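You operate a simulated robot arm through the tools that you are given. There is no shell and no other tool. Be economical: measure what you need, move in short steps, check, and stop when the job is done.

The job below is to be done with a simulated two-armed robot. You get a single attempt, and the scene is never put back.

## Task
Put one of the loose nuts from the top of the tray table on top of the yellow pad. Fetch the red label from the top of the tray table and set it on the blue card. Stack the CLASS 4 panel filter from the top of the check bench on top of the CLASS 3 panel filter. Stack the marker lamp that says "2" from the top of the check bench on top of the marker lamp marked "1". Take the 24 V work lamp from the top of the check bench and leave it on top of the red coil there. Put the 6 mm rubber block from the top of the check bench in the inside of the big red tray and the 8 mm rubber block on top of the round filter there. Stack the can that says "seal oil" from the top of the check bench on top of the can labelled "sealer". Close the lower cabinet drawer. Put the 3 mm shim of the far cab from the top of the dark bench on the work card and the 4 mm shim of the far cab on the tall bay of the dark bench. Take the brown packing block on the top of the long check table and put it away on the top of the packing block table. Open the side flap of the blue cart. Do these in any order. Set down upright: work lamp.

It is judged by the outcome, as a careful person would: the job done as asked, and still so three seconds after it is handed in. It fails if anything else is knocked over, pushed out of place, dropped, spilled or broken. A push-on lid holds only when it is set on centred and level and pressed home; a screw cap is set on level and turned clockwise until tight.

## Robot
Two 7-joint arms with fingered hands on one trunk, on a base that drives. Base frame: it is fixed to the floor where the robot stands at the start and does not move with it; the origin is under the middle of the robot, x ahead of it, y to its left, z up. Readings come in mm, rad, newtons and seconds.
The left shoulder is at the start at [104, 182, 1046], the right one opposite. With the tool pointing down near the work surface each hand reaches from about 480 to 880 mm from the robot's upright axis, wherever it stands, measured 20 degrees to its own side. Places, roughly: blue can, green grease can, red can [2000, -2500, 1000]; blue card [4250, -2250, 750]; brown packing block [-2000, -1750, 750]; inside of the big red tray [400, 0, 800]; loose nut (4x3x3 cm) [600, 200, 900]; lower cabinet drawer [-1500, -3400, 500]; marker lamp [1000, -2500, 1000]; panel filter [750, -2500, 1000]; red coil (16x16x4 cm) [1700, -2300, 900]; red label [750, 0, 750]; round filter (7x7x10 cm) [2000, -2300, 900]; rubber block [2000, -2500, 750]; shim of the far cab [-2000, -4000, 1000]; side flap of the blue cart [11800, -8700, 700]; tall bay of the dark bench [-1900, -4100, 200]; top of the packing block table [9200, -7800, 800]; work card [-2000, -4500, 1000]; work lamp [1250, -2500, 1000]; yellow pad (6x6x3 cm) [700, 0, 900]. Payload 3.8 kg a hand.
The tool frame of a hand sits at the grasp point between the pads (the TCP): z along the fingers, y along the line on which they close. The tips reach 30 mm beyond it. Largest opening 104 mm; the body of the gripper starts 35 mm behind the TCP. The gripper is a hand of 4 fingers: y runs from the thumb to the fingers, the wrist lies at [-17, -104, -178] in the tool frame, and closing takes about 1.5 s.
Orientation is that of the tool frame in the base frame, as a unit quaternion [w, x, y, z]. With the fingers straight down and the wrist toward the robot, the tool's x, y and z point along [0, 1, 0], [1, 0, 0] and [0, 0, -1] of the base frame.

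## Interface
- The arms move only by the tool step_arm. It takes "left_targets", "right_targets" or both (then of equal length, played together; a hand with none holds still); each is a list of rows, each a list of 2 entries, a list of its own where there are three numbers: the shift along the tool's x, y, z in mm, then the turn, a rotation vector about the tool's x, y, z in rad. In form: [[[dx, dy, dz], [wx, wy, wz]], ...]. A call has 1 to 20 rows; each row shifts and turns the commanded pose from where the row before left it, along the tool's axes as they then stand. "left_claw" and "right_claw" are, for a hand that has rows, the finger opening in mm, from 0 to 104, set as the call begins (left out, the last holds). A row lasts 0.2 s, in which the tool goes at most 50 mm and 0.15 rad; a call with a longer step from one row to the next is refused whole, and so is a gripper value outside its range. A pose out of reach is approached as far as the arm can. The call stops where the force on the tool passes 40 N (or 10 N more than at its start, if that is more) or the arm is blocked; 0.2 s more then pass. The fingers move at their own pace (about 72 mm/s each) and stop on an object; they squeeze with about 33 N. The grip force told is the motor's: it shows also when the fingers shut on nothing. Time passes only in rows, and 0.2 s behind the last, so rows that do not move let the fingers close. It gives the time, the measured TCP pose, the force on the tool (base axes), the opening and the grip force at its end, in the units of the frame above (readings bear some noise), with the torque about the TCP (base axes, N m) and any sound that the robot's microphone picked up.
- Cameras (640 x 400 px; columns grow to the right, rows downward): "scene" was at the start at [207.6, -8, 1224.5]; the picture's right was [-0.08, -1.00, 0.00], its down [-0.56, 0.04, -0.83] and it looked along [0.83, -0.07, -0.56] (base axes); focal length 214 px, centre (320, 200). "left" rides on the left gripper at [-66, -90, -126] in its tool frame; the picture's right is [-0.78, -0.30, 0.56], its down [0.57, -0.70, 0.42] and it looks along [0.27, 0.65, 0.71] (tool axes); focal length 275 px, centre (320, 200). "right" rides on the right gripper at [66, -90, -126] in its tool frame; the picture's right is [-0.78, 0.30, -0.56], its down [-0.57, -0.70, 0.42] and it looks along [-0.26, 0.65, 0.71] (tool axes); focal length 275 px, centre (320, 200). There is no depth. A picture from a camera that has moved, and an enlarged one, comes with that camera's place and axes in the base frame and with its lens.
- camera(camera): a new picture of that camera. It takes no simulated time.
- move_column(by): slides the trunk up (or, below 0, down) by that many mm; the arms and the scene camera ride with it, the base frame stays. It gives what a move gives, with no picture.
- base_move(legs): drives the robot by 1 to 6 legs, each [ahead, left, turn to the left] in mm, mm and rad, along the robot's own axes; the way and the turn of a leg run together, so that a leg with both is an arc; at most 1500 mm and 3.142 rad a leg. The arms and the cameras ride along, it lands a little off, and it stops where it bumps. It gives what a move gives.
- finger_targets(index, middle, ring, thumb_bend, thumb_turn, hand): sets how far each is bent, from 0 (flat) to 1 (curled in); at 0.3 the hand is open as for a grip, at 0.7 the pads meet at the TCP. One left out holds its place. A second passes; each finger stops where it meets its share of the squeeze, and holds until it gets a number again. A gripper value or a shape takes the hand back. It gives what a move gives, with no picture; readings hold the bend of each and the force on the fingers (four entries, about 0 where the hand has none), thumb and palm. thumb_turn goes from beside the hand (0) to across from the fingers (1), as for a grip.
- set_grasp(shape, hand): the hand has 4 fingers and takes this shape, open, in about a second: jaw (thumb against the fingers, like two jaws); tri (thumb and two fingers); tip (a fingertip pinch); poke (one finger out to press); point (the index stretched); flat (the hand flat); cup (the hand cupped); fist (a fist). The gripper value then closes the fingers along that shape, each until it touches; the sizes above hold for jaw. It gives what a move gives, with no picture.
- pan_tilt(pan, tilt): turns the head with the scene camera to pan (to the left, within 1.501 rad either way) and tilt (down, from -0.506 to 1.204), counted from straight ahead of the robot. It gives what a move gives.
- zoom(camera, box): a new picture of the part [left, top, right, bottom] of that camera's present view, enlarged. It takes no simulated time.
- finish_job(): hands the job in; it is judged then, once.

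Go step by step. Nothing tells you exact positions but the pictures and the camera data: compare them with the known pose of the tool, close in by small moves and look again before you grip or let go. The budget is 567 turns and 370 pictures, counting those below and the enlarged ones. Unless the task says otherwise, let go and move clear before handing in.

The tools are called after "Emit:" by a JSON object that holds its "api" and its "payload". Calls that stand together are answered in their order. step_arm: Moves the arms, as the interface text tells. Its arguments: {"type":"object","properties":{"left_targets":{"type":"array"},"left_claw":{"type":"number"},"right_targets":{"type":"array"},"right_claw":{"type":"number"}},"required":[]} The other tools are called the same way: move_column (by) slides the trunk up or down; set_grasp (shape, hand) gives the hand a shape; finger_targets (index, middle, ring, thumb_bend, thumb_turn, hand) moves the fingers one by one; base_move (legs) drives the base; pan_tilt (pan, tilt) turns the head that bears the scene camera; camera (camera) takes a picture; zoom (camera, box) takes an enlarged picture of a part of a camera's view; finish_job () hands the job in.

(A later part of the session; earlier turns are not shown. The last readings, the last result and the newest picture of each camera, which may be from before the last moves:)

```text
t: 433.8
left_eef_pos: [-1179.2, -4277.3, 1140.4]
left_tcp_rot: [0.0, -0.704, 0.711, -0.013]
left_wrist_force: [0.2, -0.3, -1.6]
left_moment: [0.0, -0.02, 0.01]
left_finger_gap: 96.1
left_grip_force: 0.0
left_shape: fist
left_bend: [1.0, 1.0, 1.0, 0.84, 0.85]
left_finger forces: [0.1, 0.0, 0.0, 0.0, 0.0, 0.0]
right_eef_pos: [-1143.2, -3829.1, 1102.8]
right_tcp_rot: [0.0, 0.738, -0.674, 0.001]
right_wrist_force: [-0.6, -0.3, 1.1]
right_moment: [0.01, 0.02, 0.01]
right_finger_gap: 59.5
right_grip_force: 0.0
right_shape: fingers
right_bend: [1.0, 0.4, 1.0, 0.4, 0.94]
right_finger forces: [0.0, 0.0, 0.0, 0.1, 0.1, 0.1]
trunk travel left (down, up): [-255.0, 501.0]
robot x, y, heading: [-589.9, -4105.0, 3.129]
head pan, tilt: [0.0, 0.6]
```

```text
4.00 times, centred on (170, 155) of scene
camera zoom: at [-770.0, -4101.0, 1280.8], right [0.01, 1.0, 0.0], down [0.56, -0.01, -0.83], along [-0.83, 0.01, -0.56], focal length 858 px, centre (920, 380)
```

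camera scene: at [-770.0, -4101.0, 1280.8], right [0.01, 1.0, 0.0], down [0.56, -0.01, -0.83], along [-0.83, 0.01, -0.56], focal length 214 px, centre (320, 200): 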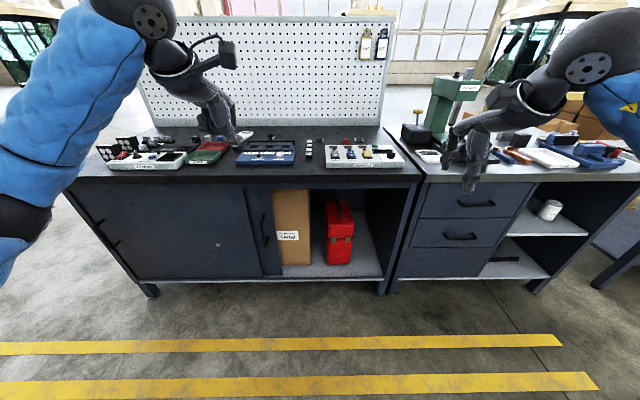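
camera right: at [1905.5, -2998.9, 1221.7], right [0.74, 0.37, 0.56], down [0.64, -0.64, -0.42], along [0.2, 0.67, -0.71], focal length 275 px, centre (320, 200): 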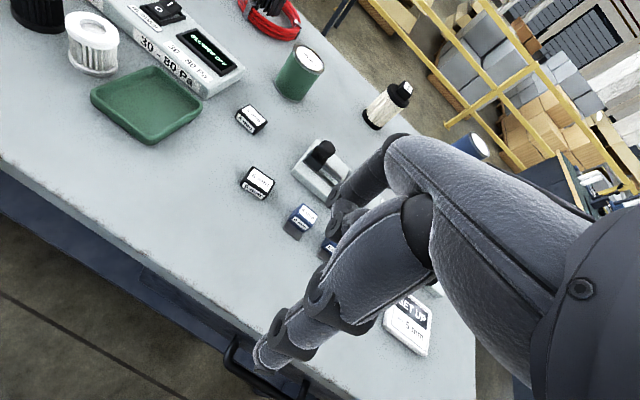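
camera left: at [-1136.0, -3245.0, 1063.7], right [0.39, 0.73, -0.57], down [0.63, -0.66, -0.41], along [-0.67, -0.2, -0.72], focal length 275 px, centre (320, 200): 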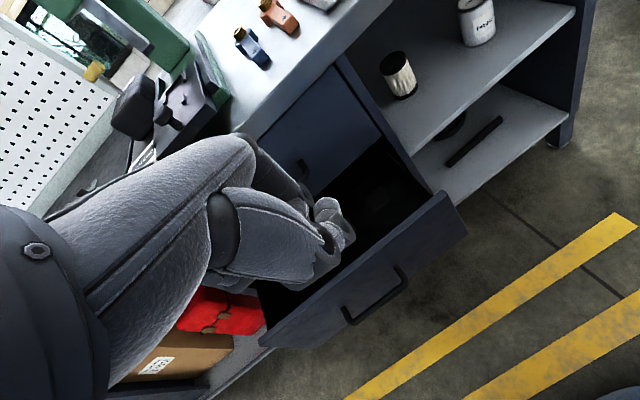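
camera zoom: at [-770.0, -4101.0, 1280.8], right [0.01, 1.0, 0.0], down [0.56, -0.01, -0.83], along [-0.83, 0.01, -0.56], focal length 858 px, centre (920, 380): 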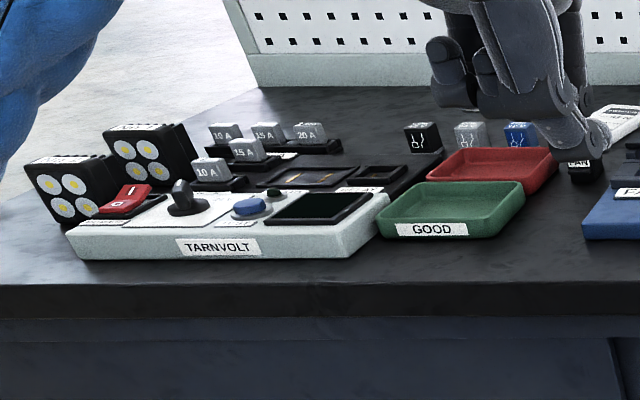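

Two L-shaped shims stand at about (-1865, -4091) and (-1876, -3881), and the work card at about (-1921, -4498). I'll drive closer to read the shims.

Emit:
{"api": "step_arm", "payload": {"left_targets": [[[0, -30, -30], [0, 0, 0]], [[20, -30, -30], [0, 0, 0]], [[20, -30, -20], [0, 0, 0]]], "right_targets": [[[0, -30, -20], [0, 0, 0]], [[-20, -30, -20], [0, 0, 0]], [[-20, -30, -20], [0, 0, 0]]]}}

Emit:
{"api": "base_move", "payload": {"legs": [[480, 0, 0.012]]}}

Emit:
{"api": "pan_tilt", "payload": {"pan": 0.0, "tilt": 0.55}}

Emit:
{"api": "camera", "payload": {"camera": "scene"}}

Emit:
{"api": "zoom", "payload": {"camera": "scene", "box": [270, 100, 430, 200]}}

```text
t: 434.6
left_eef_pos: [-1092.5, -4320.6, 1223.8]
left_tcp_rot: [0.001, -0.703, 0.711, -0.012]
left_wrist_force: [0.6, -0.1, 0.2]
left_moment: [-0.01, 0.03, 0.02]
left_finger_gap: 96.0
left_grip_force: 0.0
left_shape: fist
left_bend: [1.0, 1.0, 1.0, 0.84, 0.85]
left_finger forces: [0.0, 0.0, 0.0, 0.1, 0.1, 0.0]
right_eef_pos: [-1054.8, -3782.1, 1164.4]
right_tcp_rot: [0.0, 0.74, -0.673, -0.001]
right_wrist_force: [0.4, -1.1, -0.2]
right_moment: [0.03, 0.01, 0.03]
right_finger_gap: 59.3
right_grip_force: 0.0
right_shape: fingers
right_bend: [1.0, 0.4, 1.0, 0.4, 0.94]
right_finger forces: [0.0, 0.1, 0.1, 0.1, 0.0, 0.0]
trunk travel left (down, up): [-255.0, 501.0]
robot x, y, heading: [-590.0, -4103.4, 3.127]
head pan, tilt: [0.0, 0.6]
```

```text
t: 437.5
left_eef_pos: [-1568.0, -4319.9, 1222.9]
left_tcp_rot: [0.0, -0.705, 0.709, -0.013]
left_wrist_force: [0.1, 0.2, -1.1]
left_moment: [0.0, -0.02, 0.05]
left_finger_gap: 95.7
left_grip_force: 0.0
left_shape: fist
left_bend: [1.0, 1.0, 1.0, 0.84, 0.85]
left_finger forces: [0.0, 0.1, 0.0, 0.0, 0.0, 0.0]
right_eef_pos: [-1536.0, -3781.5, 1163.5]
right_tcp_rot: [-0.001, 0.741, -0.671, 0.0]
right_wrist_force: [0.6, 0.3, -0.6]
right_moment: [-0.03, -0.03, 0.02]
right_finger_gap: 59.5
right_grip_force: 0.1
right_shape: fingers
right_bend: [1.0, 0.4, 1.0, 0.4, 0.94]
right_finger forces: [0.0, 0.1, 0.0, 0.1, 0.0, 0.0]
trunk travel left (down, up): [-255.0, 501.0]
robot x, y, heading: [-1067.1, -4096.4, 3.137]
head pan, tilt: [0.0, 0.6]
```

```text
t: 438.1
left_eef_pos: [-1567.2, -4320.7, 1222.6]
left_tcp_rot: [0.0, -0.706, 0.708, -0.012]
left_wrist_force: [-0.4, 0.9, -0.3]
left_moment: [-0.02, -0.01, -0.03]
left_finger_gap: 96.3
left_grip_force: 0.0
left_shape: fist
left_bend: [1.0, 1.0, 1.0, 0.84, 0.85]
left_finger forces: [0.0, 0.0, 0.1, 0.0, 0.1, 0.1]
right_eef_pos: [-1535.2, -3783.0, 1163.9]
right_tcp_rot: [0.0, 0.741, -0.671, 0.0]
right_wrist_force: [0.1, 0.6, 0.1]
right_moment: [-0.02, 0.0, 0.0]
right_finger_gap: 59.7
right_grip_force: 0.0
right_shape: fingers
right_bend: [1.0, 0.4, 1.0, 0.4, 0.94]
right_finger forces: [0.1, 0.1, 0.0, 0.1, 0.1, 0.0]
trunk travel left (down, up): [-255.0, 501.0]
robot x, y, heading: [-1065.5, -4098.9, 3.133]
head pan, tilt: [0.0, 0.55]
```

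```text
147 pictures are left
camera scene: at [-1246.5, -4098.4, 1285.3], right [0.0, 1.0, 0.0], down [0.52, 0.0, -0.85], along [-0.85, 0.0, -0.52], focal length 214 px, centre (320, 200)
```

scene: 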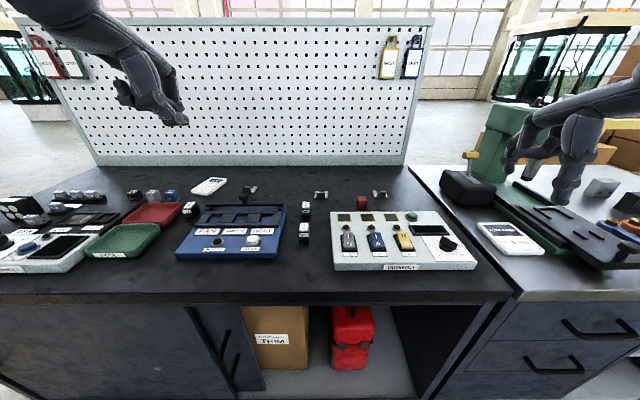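

```text
4.00 times, centred on (350, 150) of scene
camera zoom: at [-1246.5, -4098.4, 1285.3], right [0.0, 1.0, 0.0], down [0.52, 0.0, -0.85], along [-0.85, 0.0, -0.52], focal length 858 px, centre (200, 400)
```

zoom: 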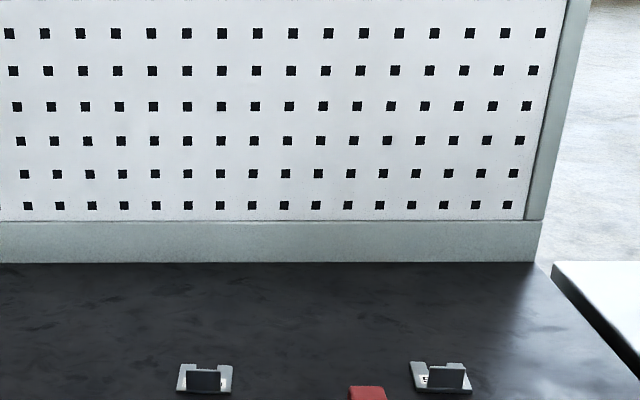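

Emit:
{"api": "zoom", "payload": {"camera": "scene", "box": [235, 180, 265, 202]}}

Emit:
{"api": "zoom", "payload": {"camera": "scene", "box": [305, 182, 335, 206]}}

Emit:
{"api": "zoom", "payload": {"camera": "scene", "box": [365, 182, 395, 206]}}

```text
16.00 times, centred on (250, 191) of scene
camera zoom: at [-1246.5, -4098.4, 1285.3], right [0.0, 1.0, 0.0], down [0.52, 0.0, -0.85], along [-0.85, 0.0, -0.52], focal length 3432 px, centre (1440, 344)
```

zoom: 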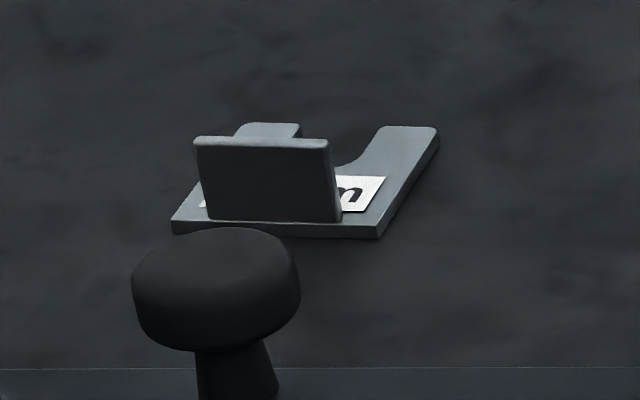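

```text
16.00 times, centred on (320, 194) of scene
camera zoom: at [-1246.5, -4098.4, 1285.3], right [0.0, 1.0, 0.0], down [0.52, 0.0, -0.85], along [-0.85, 0.0, -0.52], focal length 3432 px, centre (320, 296)
```

zoom: 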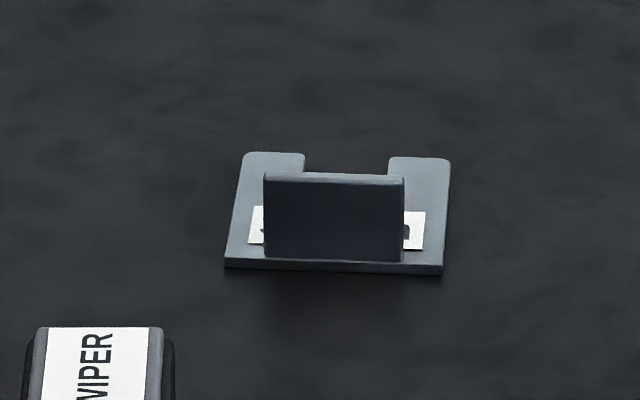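

```text
16.00 times, centred on (380, 194) of scene
camera zoom: at [-1246.5, -4098.4, 1285.3], right [0.0, 1.0, 0.0], down [0.52, 0.0, -0.85], along [-0.85, 0.0, -0.52], focal length 3432 px, centre (-640, 296)
```

zoom: 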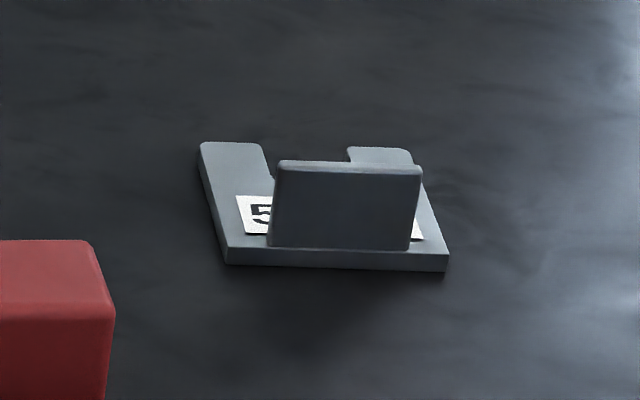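

The right shim reads "5 mm". By thickness, the middle one looks like 3 mm and the left 4 mm. I'll move in and read them from above with the hand camera.

Emit:
{"api": "base_move", "payload": {"legs": [[160, -145, 0.008]]}}

Emit:
{"api": "finger_targets", "payload": {"hand": "left", "index": 1, "middle": 0.3, "ring": 1, "thumb_bend": 0.3, "thumb_turn": 1}}

Emit:
{"api": "step_arm", "payload": {"left_targets": [[[-20, 40, 0], [0, 0, 0]], [[-20, 40, 10], [0, 0, 0]], [[0, 45, 20], [0, 0, 0]], [[0, 45, 20], [0, 0, 0]], [[0, 0, 0], [0, 0, 0]]]}}

Emit:
{"api": "camera", "payload": {"camera": "left"}}

```text
t: 439.7
left_eef_pos: [-1725.3, -4182.8, 1221.6]
left_tcp_rot: [-0.001, 0.708, -0.706, 0.013]
left_wrist_force: [-0.5, -1.1, 0.1]
left_moment: [-0.01, -0.03, -0.03]
left_finger_gap: 95.8
left_grip_force: 0.1
left_shape: fist
left_bend: [1.0, 1.0, 1.0, 0.84, 0.85]
left_finger forces: [0.0, 0.1, 0.0, 0.1, 0.0, 0.1]
right_eef_pos: [-1694.3, -3645.7, 1162.8]
right_tcp_rot: [-0.001, 0.744, -0.669, 0.001]
right_wrist_force: [0.8, 0.4, 0.3]
right_moment: [0.01, -0.03, -0.01]
right_finger_gap: 59.6
right_grip_force: 0.0
right_shape: fingers
right_bend: [1.0, 0.4, 1.0, 0.4, 0.94]
right_finger forces: [0.0, 0.0, 0.0, 0.1, 0.1, 0.0]
trunk travel left (down, up): [-255.0, 501.0]
robot x, y, heading: [-1225.6, -3959.0, -3.136]
head pan, tilt: [0.0, 0.55]
```

```text
t: 440.7
left_eef_pos: [-1723.2, -4183.0, 1222.3]
left_tcp_rot: [0.001, 0.708, -0.706, 0.013]
left_wrist_force: [0.2, 0.2, 0.1]
left_moment: [0.0, -0.01, -0.01]
left_finger_gap: 64.8
left_grip_force: 0.2
left_shape: fingers
left_bend: [1.0, 0.3, 1.0, 0.3, 0.97]
left_finger forces: [0.1, 0.0, 0.0, 0.0, 0.1, 0.0]
right_eef_pos: [-1694.6, -3645.2, 1163.6]
right_tcp_rot: [0.0, 0.744, -0.669, 0.0]
right_wrist_force: [0.7, 0.2, 0.7]
right_moment: [0.04, 0.0, 0.01]
right_finger_gap: 59.4
right_grip_force: 0.0
right_shape: fingers
right_bend: [1.0, 0.4, 1.0, 0.4, 0.94]
right_finger forces: [0.0, 0.0, 0.0, 0.0, 0.0, 0.1]
trunk travel left (down, up): [-255.0, 501.0]
robot x, y, heading: [-1225.3, -3960.2, -3.14]
head pan, tilt: [0.0, 0.55]
```

```text
t: 441.9
left_eef_pos: [-1895.3, -4147.0, 1168.7]
left_tcp_rot: [0.0, 0.709, -0.706, 0.012]
left_wrist_force: [-0.5, 0.2, 0.8]
left_moment: [-0.01, 0.02, -0.02]
left_finger_gap: 64.9
left_grip_force: 0.2
left_shape: fingers
left_bend: [1.0, 0.3, 1.0, 0.3, 0.97]
left_finger forces: [0.1, 0.1, 0.0, 0.0, 0.0, 0.0]
right_eef_pos: [-1694.0, -3645.1, 1164.4]
right_tcp_rot: [0.0, 0.744, -0.668, 0.0]
right_wrist_force: [0.0, -0.3, 0.1]
right_moment: [0.01, 0.02, -0.01]
right_finger_gap: 59.5
right_grip_force: 0.1
right_shape: fingers
right_bend: [1.0, 0.4, 1.0, 0.4, 0.94]
right_finger forces: [0.1, 0.0, 0.1, 0.0, 0.0, 0.1]
trunk travel left (down, up): [-255.0, 501.0]
robot x, y, heading: [-1224.6, -3959.0, -3.138]
head pan, tilt: [0.0, 0.55]
```

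```text
142 pictures are left
camera left: at [-1807.1, -4077.4, 1292.6], right [0.3, 0.77, -0.57], down [0.71, -0.58, -0.4], along [-0.64, -0.28, -0.72], focal length 275 px, centre (320, 200)
```

left: 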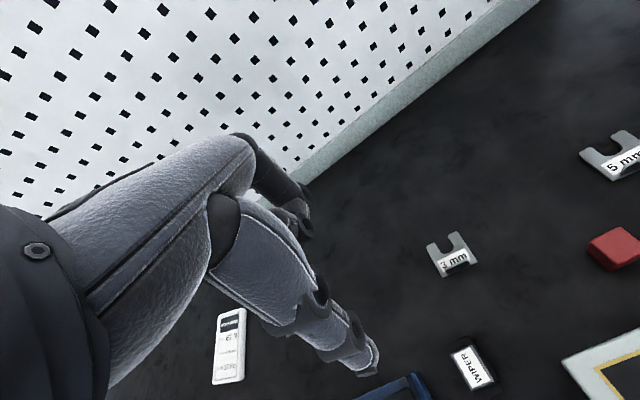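

Emit:
{"api": "zoom", "payload": {"camera": "left", "box": [410, 215, 490, 290]}}

Emit:
{"api": "zoom", "payload": {"camera": "left", "box": [190, 290, 270, 400]}}

```text
5.33 times, centred on (450, 252) of left
camera zoom: at [-1807.1, -4077.4, 1292.6], right [0.3, 0.77, -0.57], down [0.71, -0.58, -0.4], along [-0.64, -0.28, -0.72], focal length 1468 px, centre (-373, -80)
```

zoom: 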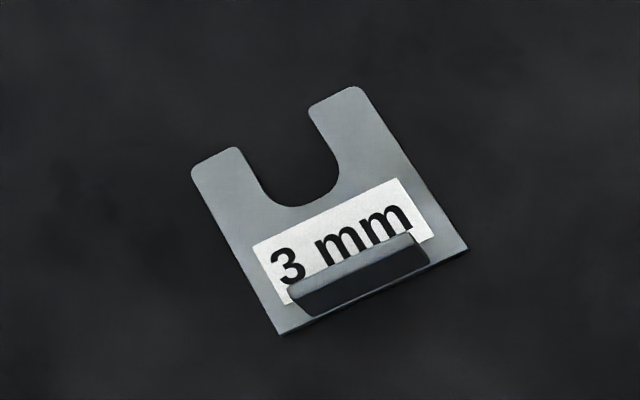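

```text
3.64 times, centred on (230, 345) of left
camera zoom: at [-1807.1, -4077.4, 1292.6], right [0.3, 0.77, -0.57], down [0.71, -0.58, -0.4], along [-0.64, -0.28, -0.72], focal length 1001 px, centre (647, -327)
```

zoom: 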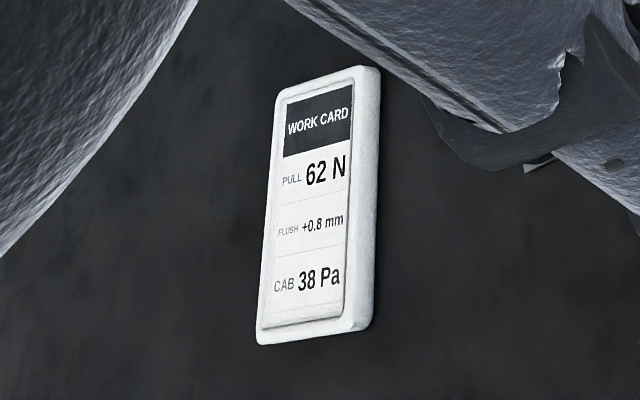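

Confirmed: the middle shim is "3 mm" and the card is "WORK CARD". I'll move the left hand over the 3 mm shim's upright tab.

Emit:
{"api": "step_arm", "payload": {"left_targets": [[[-28, 13, 10], [0, 0, 0]], [[-29, 14, 20], [0, 0, 0]], [[0, 0, 45], [0, 0, 0]], [[0, 0, 45], [0, 0, 0]], [[0, 0, 45], [0, 0, 0]], [[0, 0, 43], [0, 0, 0]], [[0, 0, 0], [0, 0, 0]]]}}

Emit:
{"api": "zoom", "payload": {"camera": "left", "box": [240, 160, 440, 400]}}

Emit:
{"api": "zoom", "payload": {"camera": "scene", "box": [210, 130, 290, 220]}}

```text
t: 443.5
left_eef_pos: [-1916.7, -4091.3, 958.9]
left_tcp_rot: [0.0, 0.708, -0.706, 0.013]
left_wrist_force: [0.0, -0.2, -0.3]
left_moment: [-0.01, 0.0, 0.04]
left_finger_gap: 65.0
left_grip_force: 0.1
left_shape: fingers
left_bend: [1.0, 0.3, 1.0, 0.3, 0.97]
left_finger forces: [0.0, 0.0, 0.1, 0.0, 0.1, 0.0]
right_eef_pos: [-1694.1, -3645.4, 1163.1]
right_tcp_rot: [0.0, 0.744, -0.668, 0.0]
right_wrist_force: [0.2, -0.4, 0.2]
right_moment: [-0.03, -0.03, 0.01]
right_finger_gap: 59.6
right_grip_force: 0.1
right_shape: fingers
right_bend: [1.0, 0.4, 1.0, 0.4, 0.94]
right_finger forces: [0.0, 0.0, 0.0, 0.1, 0.0, 0.0]
trunk travel left (down, up): [-255.0, 501.0]
robot x, y, heading: [-1225.2, -3957.5, -3.141]
head pan, tilt: [0.0, 0.55]
```

```text
1.67 times, centred on (340, 280) of left
camera zoom: at [-1829.9, -4022.4, 1084.8], right [0.3, 0.77, -0.57], down [0.71, -0.58, -0.4], along [-0.64, -0.28, -0.72], focal length 459 px, centre (287, 67)
```

zoom: 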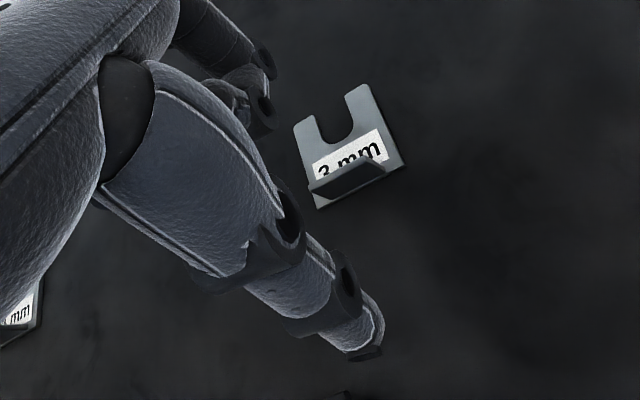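

```text
4.44 times, centred on (250, 175) of scene
camera zoom: at [-1404.4, -3959.6, 1285.4], right [0.0, 1.0, 0.0], down [0.52, 0.0, -0.85], along [-0.85, 0.0, -0.52], focal length 953 px, centre (631, 311)
```

zoom: 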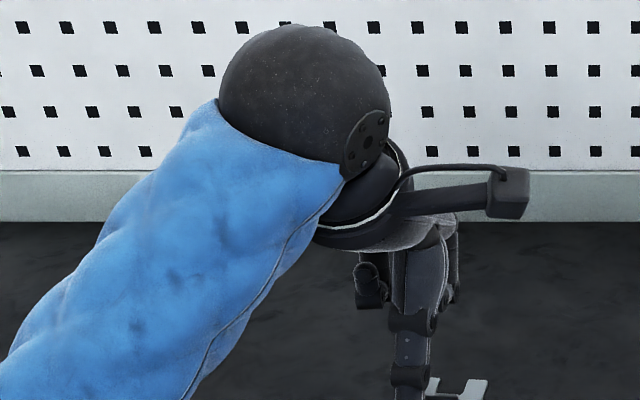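

Emit:
{"api": "step_arm", "payload": {"left_targets": [[[-3, 5, 20], [0, 0, 0]], [[0, 0, 19], [0, 0, 0]], [[0, 0, 0], [0, 0, 0]]]}}

Emit:
{"api": "zoom", "payload": {"camera": "left", "box": [240, 160, 440, 400]}}

```text
t: 444.3
left_eef_pos: [-1922.4, -4086.9, 918.6]
left_tcp_rot: [0.001, 0.708, -0.706, 0.013]
left_wrist_force: [-0.1, 0.7, -0.4]
left_moment: [-0.01, -0.01, 0.0]
left_finger_gap: 65.0
left_grip_force: 0.0
left_shape: fingers
left_bend: [1.0, 0.3, 1.0, 0.3, 0.97]
left_finger forces: [0.0, 0.0, 0.0, 0.0, 0.0, 0.0]
right_eef_pos: [-1694.2, -3645.8, 1163.1]
right_tcp_rot: [0.0, 0.743, -0.669, 0.001]
right_wrist_force: [0.7, 0.4, -0.6]
right_moment: [-0.01, -0.01, -0.01]
right_finger_gap: 59.4
right_grip_force: 0.2
right_shape: fingers
right_bend: [1.0, 0.4, 1.0, 0.4, 0.94]
right_finger forces: [0.1, 0.0, 0.0, 0.0, 0.1, 0.0]
trunk travel left (down, up): [-255.0, 501.0]
robot x, y, heading: [-1224.5, -3958.5, -3.142]
head pan, tilt: [0.0, 0.55]
```

```text
1.67 times, centred on (340, 280) of left
camera zoom: at [-1835.2, -4019.3, 1045.1], right [0.3, 0.77, -0.57], down [0.71, -0.58, -0.4], along [-0.63, -0.28, -0.72], focal length 459 px, centre (287, 67)
```

zoom: 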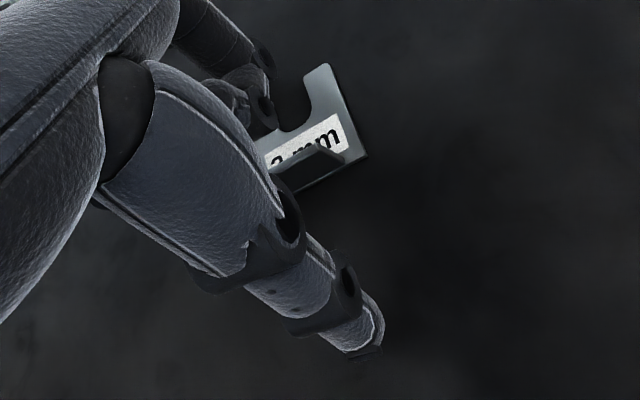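

Emit:
{"api": "finger_targets", "payload": {"hand": "left", "middle": 0.8, "thumb_bend": 0.8}}

Emit:
{"api": "step_arm", "payload": {"left_targets": [[[0, 0, -15], [0, 0, 0]], [[0, 0, -40], [0, 0, 0]], [[0, 0, -40], [0, 0, 0]], [[0, 0, -40], [0, 0, 0]], [[0, 0, 0], [0, 0, 0]]]}}

Emit:
{"api": "zoom", "payload": {"camera": "left", "box": [240, 160, 440, 400]}}

```text
t: 445.3
left_eef_pos: [-1923.3, -4087.8, 919.3]
left_tcp_rot: [0.0, 0.708, -0.706, 0.013]
left_wrist_force: [0.2, 0.2, -0.5]
left_moment: [0.0, 0.02, 0.0]
left_finger_gap: 39.5
left_grip_force: 3.8
left_shape: fingers
left_bend: [1.0, 0.79, 1.0, 0.79, 1.0]
left_finger forces: [0.1, 4.9, 0.1, 0.0, 3.7, 0.0]
right_eef_pos: [-1695.5, -3644.2, 1162.8]
right_tcp_rot: [0.0, 0.744, -0.668, 0.0]
right_wrist_force: [-0.1, 0.2, 0.4]
right_moment: [0.02, 0.0, 0.0]
right_finger_gap: 59.6
right_grip_force: 0.2
right_shape: fingers
right_bend: [1.0, 0.4, 1.0, 0.4, 0.94]
right_finger forces: [0.0, 0.1, 0.1, 0.1, 0.1, 0.0]
trunk travel left (down, up): [-255.0, 501.0]
robot x, y, heading: [-1226.5, -3957.7, -3.135]
head pan, tilt: [0.0, 0.55]
```

```text
t: 446.5
left_eef_pos: [-1923.6, -4084.2, 1055.9]
left_tcp_rot: [-0.001, 0.708, -0.706, 0.014]
left_wrist_force: [-0.5, -1.0, -1.1]
left_moment: [0.01, 0.04, 0.0]
left_finger_gap: 39.5
left_grip_force: 4.7
left_shape: fingers
left_bend: [1.0, 0.8, 1.0, 0.79, 1.0]
left_finger forces: [0.0, 4.6, 0.0, 0.0, 4.7, 0.0]
right_eef_pos: [-1696.0, -3646.1, 1163.4]
right_tcp_rot: [0.0, 0.744, -0.668, 0.0]
right_wrist_force: [-0.7, -0.8, 0.1]
right_moment: [0.0, 0.01, 0.03]
right_finger_gap: 59.6
right_grip_force: 0.0
right_shape: fingers
right_bend: [1.0, 0.4, 1.0, 0.4, 0.94]
right_finger forces: [0.0, 0.1, 0.0, 0.0, 0.0, 0.0]
trunk travel left (down, up): [-255.0, 501.0]
robot x, y, heading: [-1224.8, -3958.7, -3.14]
head pan, tilt: [0.0, 0.55]
```

```text
1.67 times, centred on (340, 280) of left
camera zoom: at [-1836.3, -4017.2, 1181.6], right [0.3, 0.77, -0.57], down [0.71, -0.58, -0.4], along [-0.63, -0.28, -0.72], focal length 459 px, centre (287, 67)
```

zoom: 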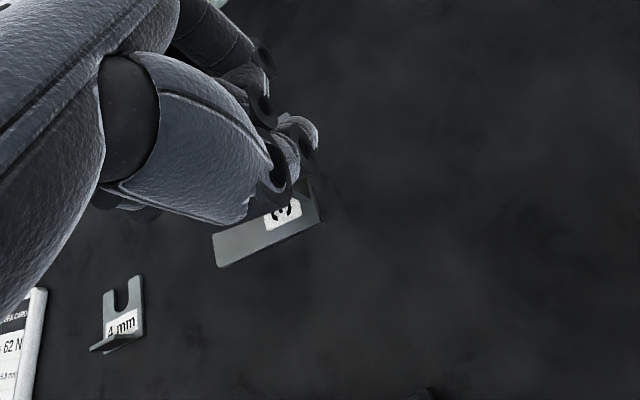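

Lifted, and the 4 mm shim is confirmed beside it. I'll tighten the pinch and check the shim's attitude.

Emit:
{"api": "finger_targets", "payload": {"hand": "left", "middle": 0.95, "thumb_bend": 0.95}}

Emit:
{"api": "camera", "payload": {"camera": "scene"}}

Emit:
{"api": "zoom", "payload": {"camera": "scene", "box": [225, 100, 285, 180]}}

```text
t: 447.5
left_eef_pos: [-1924.3, -4086.3, 1055.8]
left_tcp_rot: [0.0, 0.708, -0.706, 0.012]
left_wrist_force: [-0.8, 0.4, -0.2]
left_moment: [0.02, 0.03, 0.01]
left_finger_gap: 33.8
left_grip_force: 0.1
left_shape: fingers
left_bend: [1.0, 0.95, 1.0, 0.88, 1.0]
left_finger forces: [0.0, 0.0, 0.1, 0.1, 0.1, 0.0]
right_eef_pos: [-1694.1, -3644.9, 1163.8]
right_tcp_rot: [0.001, 0.744, -0.668, 0.0]
right_wrist_force: [1.2, -0.6, 0.3]
right_moment: [0.0, -0.01, 0.01]
right_finger_gap: 59.6
right_grip_force: 0.1
right_shape: fingers
right_bend: [1.0, 0.4, 1.0, 0.4, 0.94]
right_finger forces: [0.0, 0.0, 0.0, 0.0, 0.0, 0.1]
trunk travel left (down, up): [-255.0, 501.0]
robot x, y, heading: [-1226.3, -3956.5, -3.143]
head pan, tilt: [0.0, 0.55]
```

```text
135 pictures are left
camera scene: at [-1404.6, -3959.6, 1285.3], right [0.0, 1.0, 0.0], down [0.52, 0.0, -0.85], along [-0.85, 0.0, -0.52], focal length 214 px, centre (320, 200)
```

scene: 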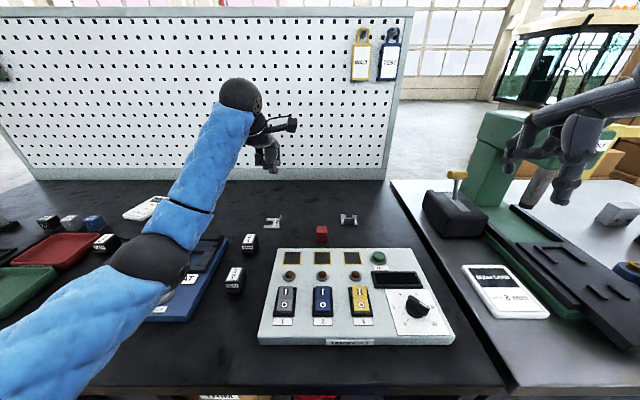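

```text
5.00 times, centred on (255, 140) of scene
camera zoom: at [-1404.6, -3959.6, 1285.3], right [0.0, 1.0, 0.0], down [0.52, 0.0, -0.85], along [-0.85, 0.0, -0.52], focal length 1072 px, centre (645, 500)
```

zoom: 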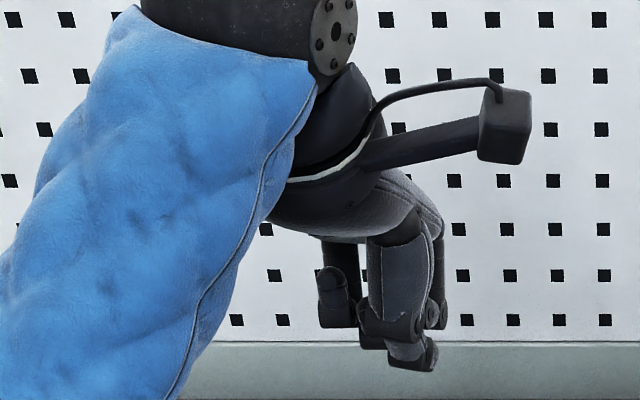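

Tightening made the shim slip out and drop back to the bench. I'll check how it lies.

Emit:
{"api": "zoom", "payload": {"camera": "scene", "box": [250, 205, 300, 240]}}

Emit:
{"api": "zoom", "payload": {"camera": "left", "box": [240, 100, 480, 400]}}

```text
11.43 times, centred on (275, 222) of scene
camera zoom: at [-1404.6, -3959.6, 1285.3], right [0.0, 1.0, 0.0], down [0.52, 0.0, -0.85], along [-0.85, 0.0, -0.52], focal length 2451 px, centre (834, -57)
```

zoom: 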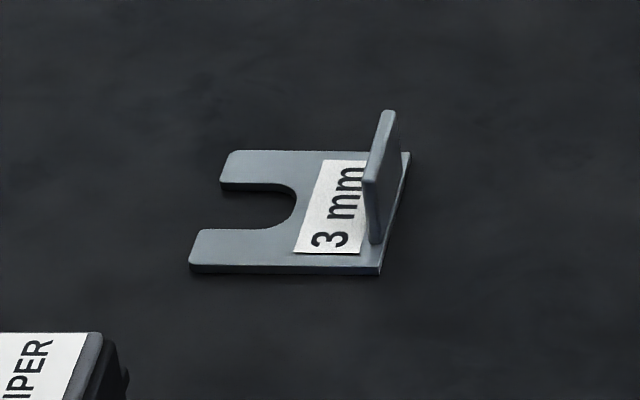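

```text
1.33 times, centred on (360, 250) of left
camera zoom: at [-1835.9, -4017.2, 1181.6], right [0.3, 0.77, -0.57], down [0.71, -0.58, -0.4], along [-0.63, -0.28, -0.72], focal length 367 px, centre (267, 133)
```

zoom: 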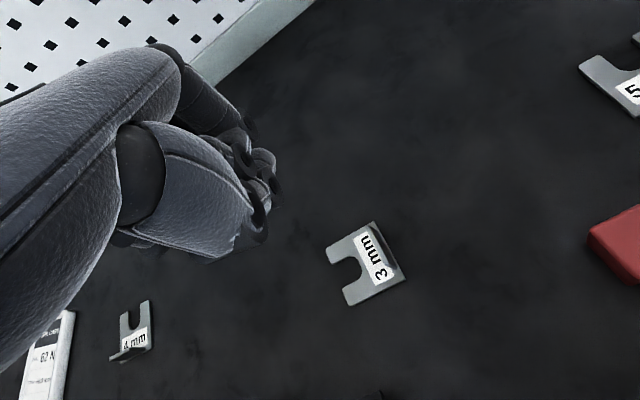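

It landed upright and intact, just turned 90°. I'll switch to the full jaw grip, yaw the hand 90° to match the tab, and hover again.

Emit:
{"api": "set_grasp", "payload": {"hand": "left", "shape": "jaw"}}

Emit:
{"api": "step_arm", "payload": {"left_targets": [[[0, 0, 0], [0, 0, -0.15]], [[0, 0, 0], [0, 0, -0.15]], [[0, 0, 0], [0, 0, -0.15]], [[0, 0, 0], [0, 0, -0.15]], [[0, 0, 0], [0, 0, -0.15]], [[0, 0, 0], [0, 0, -0.15]], [[0, 0, 0], [0, 0, -0.15]], [[0, 0, 0], [0, 0, -0.15]], [[0, 0, 0], [0, 0, -0.15]], [[0, 0, 0], [0, 0, -0.15]], [[0, 0, 0], [0, 0, -0.07]], [[0, 0, 0], [0, 0, 0]]], "left_claw": 80}}

Emit:
{"api": "camera", "payload": {"camera": "left"}}

```text
t: 448.4
left_eef_pos: [-1924.1, -4084.8, 1055.6]
left_tcp_rot: [0.0, 0.707, -0.707, 0.012]
left_wrist_force: [-0.1, 0.0, -0.2]
left_moment: [-0.02, -0.03, -0.02]
left_finger_gap: 103.8
left_grip_force: 0.1
left_shape: jaw
left_bend: [0.3, 0.3, 0.3, 0.3, 0.97]
left_finger forces: [0.0, 0.1, 0.0, 0.1, 0.0, 0.0]
right_eef_pos: [-1694.3, -3644.8, 1163.2]
right_tcp_rot: [0.0, 0.744, -0.668, -0.001]
right_wrist_force: [-0.3, -0.6, 0.0]
right_moment: [0.02, -0.01, -0.05]
right_finger_gap: 59.5
right_grip_force: 0.1
right_shape: fingers
right_bend: [1.0, 0.4, 1.0, 0.4, 0.94]
right_finger forces: [0.0, 0.0, 0.0, 0.0, 0.0, 0.1]
trunk travel left (down, up): [-255.0, 501.0]
robot x, y, heading: [-1221.8, -3957.6, -3.139]
head pan, tilt: [0.0, 0.55]
```

```text
t: 451.0
left_eef_pos: [-1891.8, -4101.7, 1047.0]
left_tcp_rot: [0.009, 1.0, 0.002, 0.008]
left_wrist_force: [0.3, 0.8, -0.4]
left_moment: [0.0, 0.0, 0.01]
left_finger_gap: 79.9
left_grip_force: 0.0
left_shape: jaw
left_bend: [0.27, 0.35, 0.32, 0.5, 0.98]
left_finger forces: [0.0, 0.1, 0.0, 0.0, 0.1, 0.0]
left hand out of reach, approached as far as the arm can: row 9, 10, 11
right_eef_pos: [-1695.5, -3645.0, 1163.3]
right_tcp_rot: [0.0, 0.743, -0.669, 0.0]
right_wrist_force: [0.9, 0.7, -0.8]
right_moment: [0.0, 0.01, 0.0]
right_finger_gap: 59.7
right_grip_force: 0.1
right_shape: fingers
right_bend: [1.0, 0.4, 1.0, 0.4, 0.94]
right_finger forces: [0.0, 0.1, 0.0, 0.1, 0.0, 0.0]
trunk travel left (down, up): [-255.0, 501.0]
robot x, y, heading: [-1224.4, -3955.2, -3.139]
head pan, tilt: [0.0, 0.55]
```

```text
131 pictures are left
camera left: at [-1960.0, -4008.8, 1168.6], right [-0.77, 0.28, -0.58], down [0.58, 0.69, -0.43], along [0.28, -0.66, -0.7], focal length 275 px, centre (320, 200)
```

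left: 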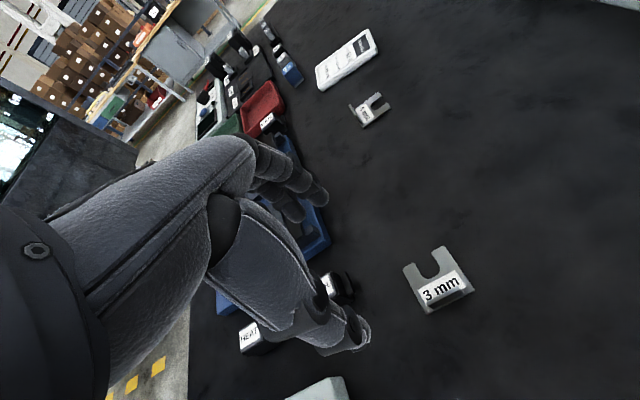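

The yawed pose is out of reach from here. I'll pull the right hand back from the press and sidestep right for a better angle.

Emit:
{"api": "step_arm", "payload": {"right_targets": [[[0, -45, -20], [0, 0, 0]], [[0, -45, -20], [0, 0, 0]], [[0, -45, -20], [0, 0, 0]], [[0, -45, 0], [0, 0, 0]], [[0, 0, 0], [0, 0, 0]]]}}

Emit:
{"api": "base_move", "payload": {"legs": [[15, -165, 0]]}}

Emit:
{"api": "camera", "payload": {"camera": "left"}}

Emit:
{"api": "camera", "payload": {"camera": "scene"}}

```text
t: 452.2
left_eef_pos: [-1893.0, -4102.3, 1045.1]
left_tcp_rot: [0.009, 1.0, 0.001, 0.01]
left_wrist_force: [-0.3, 0.0, -0.5]
left_moment: [-0.04, 0.0, 0.02]
left_finger_gap: 79.9
left_grip_force: 0.0
left_shape: jaw
left_bend: [0.27, 0.35, 0.32, 0.5, 0.98]
left_finger forces: [0.0, 0.0, 0.1, 0.0, 0.0, 0.1]
right_eef_pos: [-1517.7, -3626.0, 1222.3]
right_tcp_rot: [-0.002, 0.744, -0.668, 0.001]
right_wrist_force: [-0.9, 0.1, 0.8]
right_moment: [-0.03, -0.02, 0.02]
right_finger_gap: 59.2
right_grip_force: 0.1
right_shape: fingers
right_bend: [1.0, 0.4, 1.0, 0.4, 0.94]
right_finger forces: [0.0, 0.0, 0.0, 0.1, 0.0, 0.0]
trunk travel left (down, up): [-255.0, 501.0]
robot x, y, heading: [-1224.7, -3961.0, -3.137]
head pan, tilt: [0.0, 0.55]
```

```text
t: 453.6
left_eef_pos: [-1907.9, -3941.9, 1045.7]
left_tcp_rot: [0.01, 1.0, 0.003, 0.009]
left_wrist_force: [0.6, 1.2, -0.6]
left_moment: [-0.03, -0.01, -0.02]
left_finger_gap: 80.3
left_grip_force: 0.0
left_shape: jaw
left_bend: [0.27, 0.35, 0.32, 0.5, 0.98]
left_finger forces: [0.0, 0.0, 0.1, 0.0, 0.1, 0.0]
right_eef_pos: [-1534.4, -3463.8, 1222.5]
right_tcp_rot: [0.0, 0.745, -0.667, 0.001]
right_wrist_force: [-0.5, 0.9, 0.0]
right_moment: [-0.04, -0.01, 0.05]
right_finger_gap: 59.5
right_grip_force: 0.0
right_shape: fingers
right_bend: [1.0, 0.4, 1.0, 0.4, 0.94]
right_finger forces: [0.1, 0.1, 0.0, 0.1, 0.0, 0.1]
trunk travel left (down, up): [-255.0, 501.0]
robot x, y, heading: [-1242.0, -3793.7, -3.135]
head pan, tilt: [0.0, 0.55]
```

```text
130 pictures are left
camera left: at [-1975.6, -3849.1, 1168.6], right [-0.77, 0.28, -0.58], down [0.58, 0.7, -0.43], along [0.28, -0.66, -0.7], focal length 275 px, centre (320, 200)
```

left: 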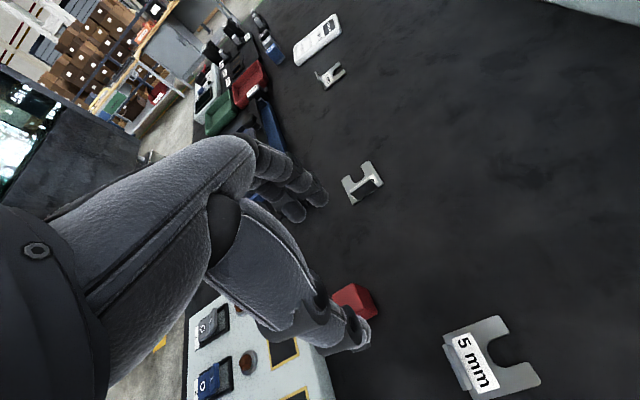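

```text
129 pictures are left
camera scene: at [-1420.2, -3797.4, 1285.2], right [-0.01, 1.0, 0.0], down [0.52, 0.0, -0.85], along [-0.85, -0.01, -0.52], focal length 214 px, centre (320, 200)
```

scene: 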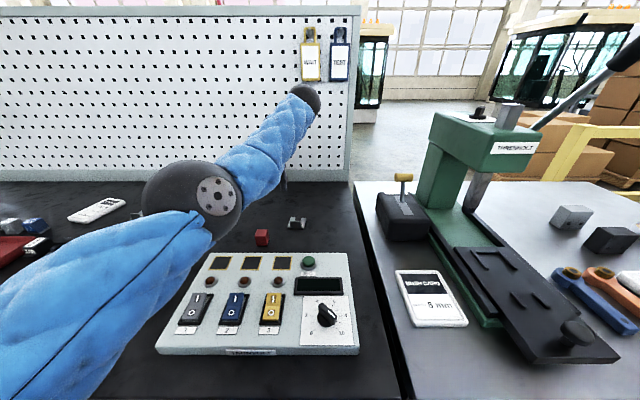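

Emit:
{"api": "step_arm", "payload": {"left_targets": [[[-5, 40, 0], [0, 0, 0]], [[-5, 40, 0], [0, 0, 0]], [[-7, 40, 20], [0, 0, 0]], [[0, 13, 30], [0, 0, 0]], [[0, 0, 35], [0, 0, 0]], [[0, 0, 0], [0, 0, 0]]]}}

Emit:
{"api": "camera", "payload": {"camera": "left"}}

```text
t: 455.1
left_eef_pos: [-1919.7, -4075.9, 966.0]
left_tcp_rot: [0.009, 1.0, 0.002, 0.009]
left_wrist_force: [-0.2, -1.0, 0.1]
left_moment: [0.03, 0.02, -0.01]
left_finger_gap: 80.0
left_grip_force: 0.0
left_shape: jaw
left_bend: [0.27, 0.35, 0.32, 0.5, 0.98]
left_finger forces: [0.1, 0.0, 0.0, 0.0, 0.0, 0.0]
right_eef_pos: [-1534.9, -3464.7, 1222.2]
right_tcp_rot: [0.0, 0.745, -0.667, 0.0]
right_wrist_force: [0.6, 0.4, -0.1]
right_moment: [0.02, 0.0, 0.01]
right_finger_gap: 59.4
right_grip_force: 0.0
right_shape: fingers
right_bend: [1.0, 0.4, 1.0, 0.4, 0.94]
right_finger forces: [0.0, 0.0, 0.0, 0.0, 0.1, 0.0]
trunk travel left (down, up): [-255.0, 501.0]
robot x, y, heading: [-1238.7, -3796.8, -3.136]
head pan, tilt: [0.0, 0.55]
```

```text
128 pictures are left
camera left: at [-1988.5, -3983.5, 1087.9], right [-0.77, 0.28, -0.58], down [0.58, 0.7, -0.43], along [0.28, -0.66, -0.7], focal length 275 px, centre (320, 200)
```

left: 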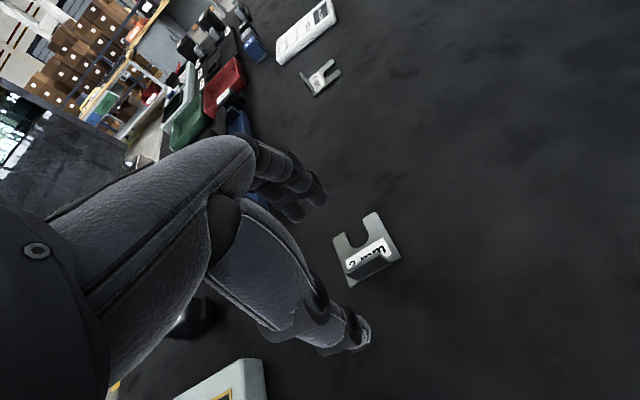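

Emit:
{"api": "step_arm", "payload": {"left_targets": [[[-12, 0, 15], [0, 0, 0]], [[0, 0, 17], [0, 0, 0]], [[0, 0, 14], [0, 0, 0]], [[0, 0, 0], [0, 0, 0]]]}}

Emit:
{"api": "zoom", "payload": {"camera": "left", "box": [240, 160, 440, 360]}}

```text
t: 456.1
left_eef_pos: [-1932.0, -4078.3, 918.2]
left_tcp_rot: [0.008, 1.0, 0.003, 0.01]
left_wrist_force: [0.1, 0.0, 0.2]
left_moment: [-0.04, 0.05, -0.05]
left_finger_gap: 80.3
left_grip_force: 0.0
left_shape: jaw
left_bend: [0.27, 0.35, 0.32, 0.5, 0.98]
left_finger forces: [0.0, 0.0, 0.0, 0.0, 0.0, 0.0]
right_eef_pos: [-1535.0, -3464.8, 1221.8]
right_tcp_rot: [0.0, 0.745, -0.667, 0.0]
right_wrist_force: [-0.3, -0.2, -0.1]
right_moment: [0.0, 0.01, -0.03]
right_finger_gap: 59.4
right_grip_force: 0.0
right_shape: fingers
right_bend: [1.0, 0.4, 1.0, 0.4, 0.94]
right_finger forces: [0.0, 0.0, 0.1, 0.0, 0.0, 0.0]
trunk travel left (down, up): [-255.0, 501.0]
robot x, y, heading: [-1238.4, -3797.7, -3.137]
head pan, tilt: [0.0, 0.55]
```

```text
2.00 times, centred on (340, 260) of left
camera zoom: at [-2001.1, -3986.0, 1040.4], right [-0.77, 0.28, -0.58], down [0.58, 0.7, -0.43], along [0.28, -0.66, -0.7], focal length 551 px, centre (280, 80)
```

zoom: 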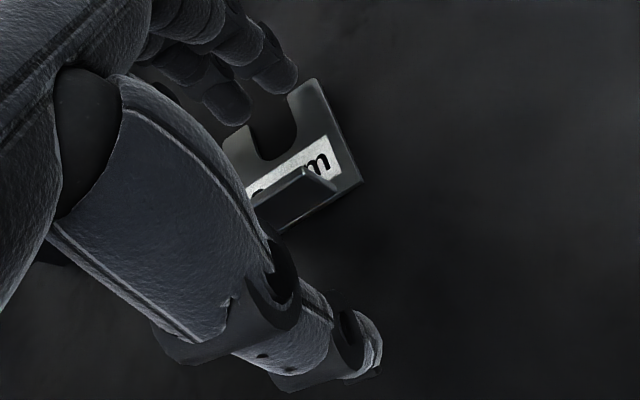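

Emit:
{"api": "step_arm", "payload": {"left_targets": [[[0, 0, 0], [0, 0, 0]], [[0, 0, 0], [0, 0, 0]], [[0, 0, 0], [0, 0, 0]], [[0, 0, 0], [0, 0, 0]], [[0, 0, 0], [0, 0, 0]], [[0, 0, 0], [0, 0, 0]], [[0, 0, 0], [0, 0, 0]]], "left_claw": 0}}

Emit:
{"api": "step_arm", "payload": {"left_targets": [[[0, 0, -10], [0, 0, 0]], [[0, 0, -10], [0, 0, 0]], [[0, 0, 0], [0, 0, 0]]]}}

Emit:
{"api": "zoom", "payload": {"camera": "left", "box": [240, 160, 440, 360]}}

```text
t: 457.6
left_eef_pos: [-1932.4, -4077.8, 918.1]
left_tcp_rot: [0.008, 1.0, 0.003, 0.01]
left_wrist_force: [-0.2, 0.3, 0.3]
left_moment: [0.0, 0.0, 0.02]
left_finger_gap: 0.0
left_grip_force: 33.3
left_shape: jaw
left_bend: [0.7, 0.7, 0.7, 0.7, 1.0]
left_finger forces: [17.7, 10.1, 0.0, 0.1, 28.1, 0.0]
right_eef_pos: [-1534.4, -3465.3, 1223.0]
right_tcp_rot: [0.0, 0.745, -0.667, 0.0]
right_wrist_force: [-0.2, -0.7, 0.6]
right_moment: [0.0, -0.04, -0.02]
right_finger_gap: 59.6
right_grip_force: 0.0
right_shape: fingers
right_bend: [1.0, 0.4, 1.0, 0.4, 0.94]
right_finger forces: [0.1, 0.0, 0.0, 0.0, 0.1, 0.1]
trunk travel left (down, up): [-255.0, 501.0]
robot x, y, heading: [-1239.5, -3796.3, -3.14]
head pan, tilt: [0.0, 0.55]
```

```text
t: 458.4
left_eef_pos: [-1932.0, -4077.4, 937.9]
left_tcp_rot: [0.009, 1.0, 0.003, 0.01]
left_wrist_force: [-0.4, 0.7, -0.8]
left_moment: [0.01, -0.05, 0.0]
left_finger_gap: 0.2
left_grip_force: 33.2
left_shape: jaw
left_bend: [0.7, 0.7, 0.7, 0.7, 1.0]
left_finger forces: [17.7, 10.7, 0.0, 0.0, 28.4, 0.1]
right_eef_pos: [-1534.4, -3464.7, 1223.5]
right_tcp_rot: [-0.001, 0.745, -0.667, 0.001]
right_wrist_force: [0.0, -0.5, 0.0]
right_moment: [-0.01, -0.02, 0.01]
right_finger_gap: 59.2
right_grip_force: 0.0
right_shape: fingers
right_bend: [1.0, 0.4, 1.0, 0.4, 0.94]
right_finger forces: [0.0, 0.0, 0.0, 0.0, 0.1, 0.0]
trunk travel left (down, up): [-255.0, 501.0]
robot x, y, heading: [-1237.1, -3796.6, -3.142]
head pan, tilt: [0.0, 0.55]
```

```text
2.00 times, centred on (340, 260) of left
camera zoom: at [-2001.5, -3984.9, 1060.5], right [-0.77, 0.28, -0.58], down [0.58, 0.7, -0.43], along [0.28, -0.66, -0.7], focal length 551 px, centre (280, 80)
```

zoom: 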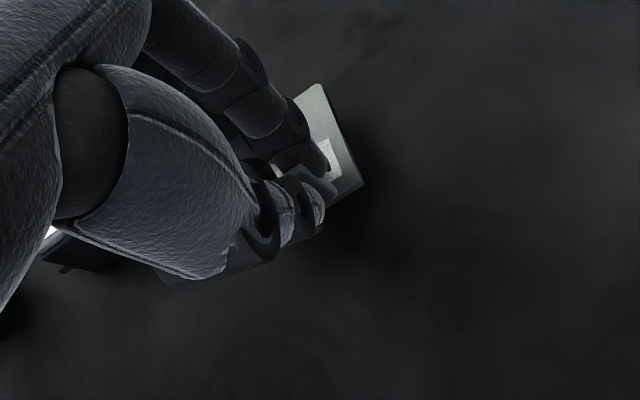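

The shim is held at 33 N. I'll lift it, rotate the hand back to the normal yaw, and sidestep left to the work card.

Emit:
{"api": "step_arm", "payload": {"left_targets": [[[0, 0, -40], [0, 0, 0]], [[0, 0, -40], [0, 0, 0]], [[0, 0, -20], [0, 0, 0]], [[0, 0, 0], [0, 0, 0.15]], [[0, 0, 0], [0, 0, 0.15]], [[0, 0, 0], [0, 0, 0.15]], [[0, 0, 0], [0, 0, 0.15]], [[0, 0, 0], [0, 0, 0.15]], [[0, 0, 0], [0, 0, 0.15]], [[0, 0, 0], [0, 0, 0.15]], [[0, 0, 0], [0, 0, 0.15]], [[0, 0, 0], [0, 0, 0.15]], [[0, 0, 0], [0, 0, 0.15]], [[0, 0, 0], [0, 0, 0.05]], [[0, 0, 0], [0, 0, 0]]]}}

Emit:
{"api": "base_move", "payload": {"legs": [[0, 470, 0]]}}

Emit:
{"api": "camera", "payload": {"camera": "left"}}

Emit:
{"api": "camera", "payload": {"camera": "scene"}}

```text
t: 461.6
left_eef_pos: [-1935.8, -4074.8, 1037.0]
left_tcp_rot: [0.0, 0.716, -0.698, 0.013]
left_wrist_force: [0.0, 0.6, -0.7]
left_moment: [0.01, 0.02, 0.0]
left_finger_gap: 0.0
left_grip_force: 32.7
left_shape: jaw
left_bend: [0.7, 0.7, 0.7, 0.7, 1.0]
left_finger forces: [17.7, 10.8, 0.1, 0.0, 28.4, 0.0]
right_eef_pos: [-1535.4, -3464.8, 1222.7]
right_tcp_rot: [0.0, 0.745, -0.667, 0.0]
right_wrist_force: [-0.3, -0.6, 0.1]
right_moment: [0.0, -0.02, -0.02]
right_finger_gap: 59.5
right_grip_force: 0.1
right_shape: fingers
right_bend: [1.0, 0.4, 1.0, 0.4, 0.94]
right_finger forces: [0.0, 0.0, 0.1, 0.1, 0.1, 0.0]
trunk travel left (down, up): [-255.0, 501.0]
robot x, y, heading: [-1241.2, -3798.1, -3.136]
head pan, tilt: [0.0, 0.55]
```

```text
t: 464.4
left_eef_pos: [-1935.9, -4535.3, 1036.0]
left_tcp_rot: [0.001, 0.715, -0.699, 0.012]
left_wrist_force: [0.8, -0.5, -0.6]
left_moment: [-0.03, -0.01, 0.0]
left_finger_gap: 0.0
left_grip_force: 33.2
left_shape: jaw
left_bend: [0.7, 0.7, 0.7, 0.7, 1.0]
left_finger forces: [17.9, 10.8, 0.0, 0.1, 28.6, 0.0]
right_eef_pos: [-1531.7, -3926.9, 1221.8]
right_tcp_rot: [-0.001, 0.744, -0.669, 0.001]
right_wrist_force: [-0.6, 0.4, 0.3]
right_moment: [0.04, -0.05, -0.01]
right_finger_gap: 59.5
right_grip_force: 0.0
right_shape: fingers
right_bend: [1.0, 0.4, 1.0, 0.4, 0.94]
right_finger forces: [0.0, 0.1, 0.1, 0.0, 0.1, 0.0]
trunk travel left (down, up): [-255.0, 501.0]
robot x, y, heading: [-1239.2, -4259.4, -3.145]
head pan, tilt: [0.0, 0.55]
```

```text
125 pictures are left
camera left: at [-1849.7, -4465.0, 1162.3], right [0.29, 0.77, -0.57], down [0.72, -0.56, -0.4], along [-0.63, -0.29, -0.72], focal length 275 px, centre (320, 200)
```

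left: 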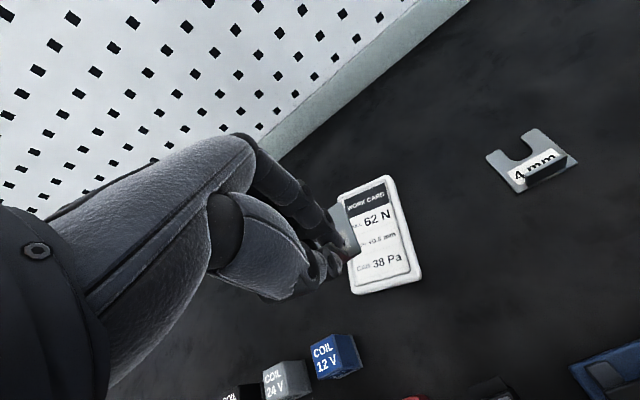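

```text
124 pictures are left
camera scene: at [-1418.7, -4261.2, 1285.3], right [0.0, 1.0, 0.0], down [0.52, 0.0, -0.85], along [-0.85, 0.0, -0.52], focal length 214 px, centre (320, 200)
```

scene: 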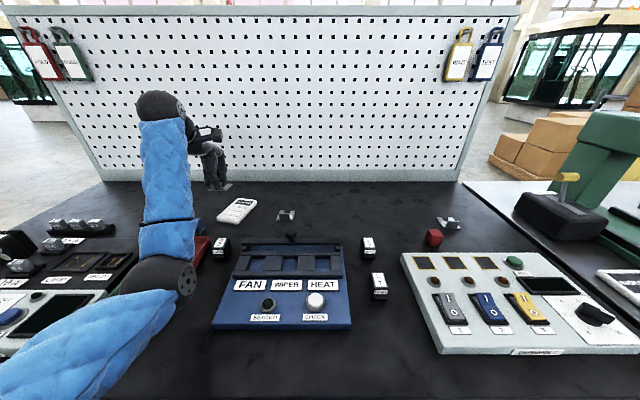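

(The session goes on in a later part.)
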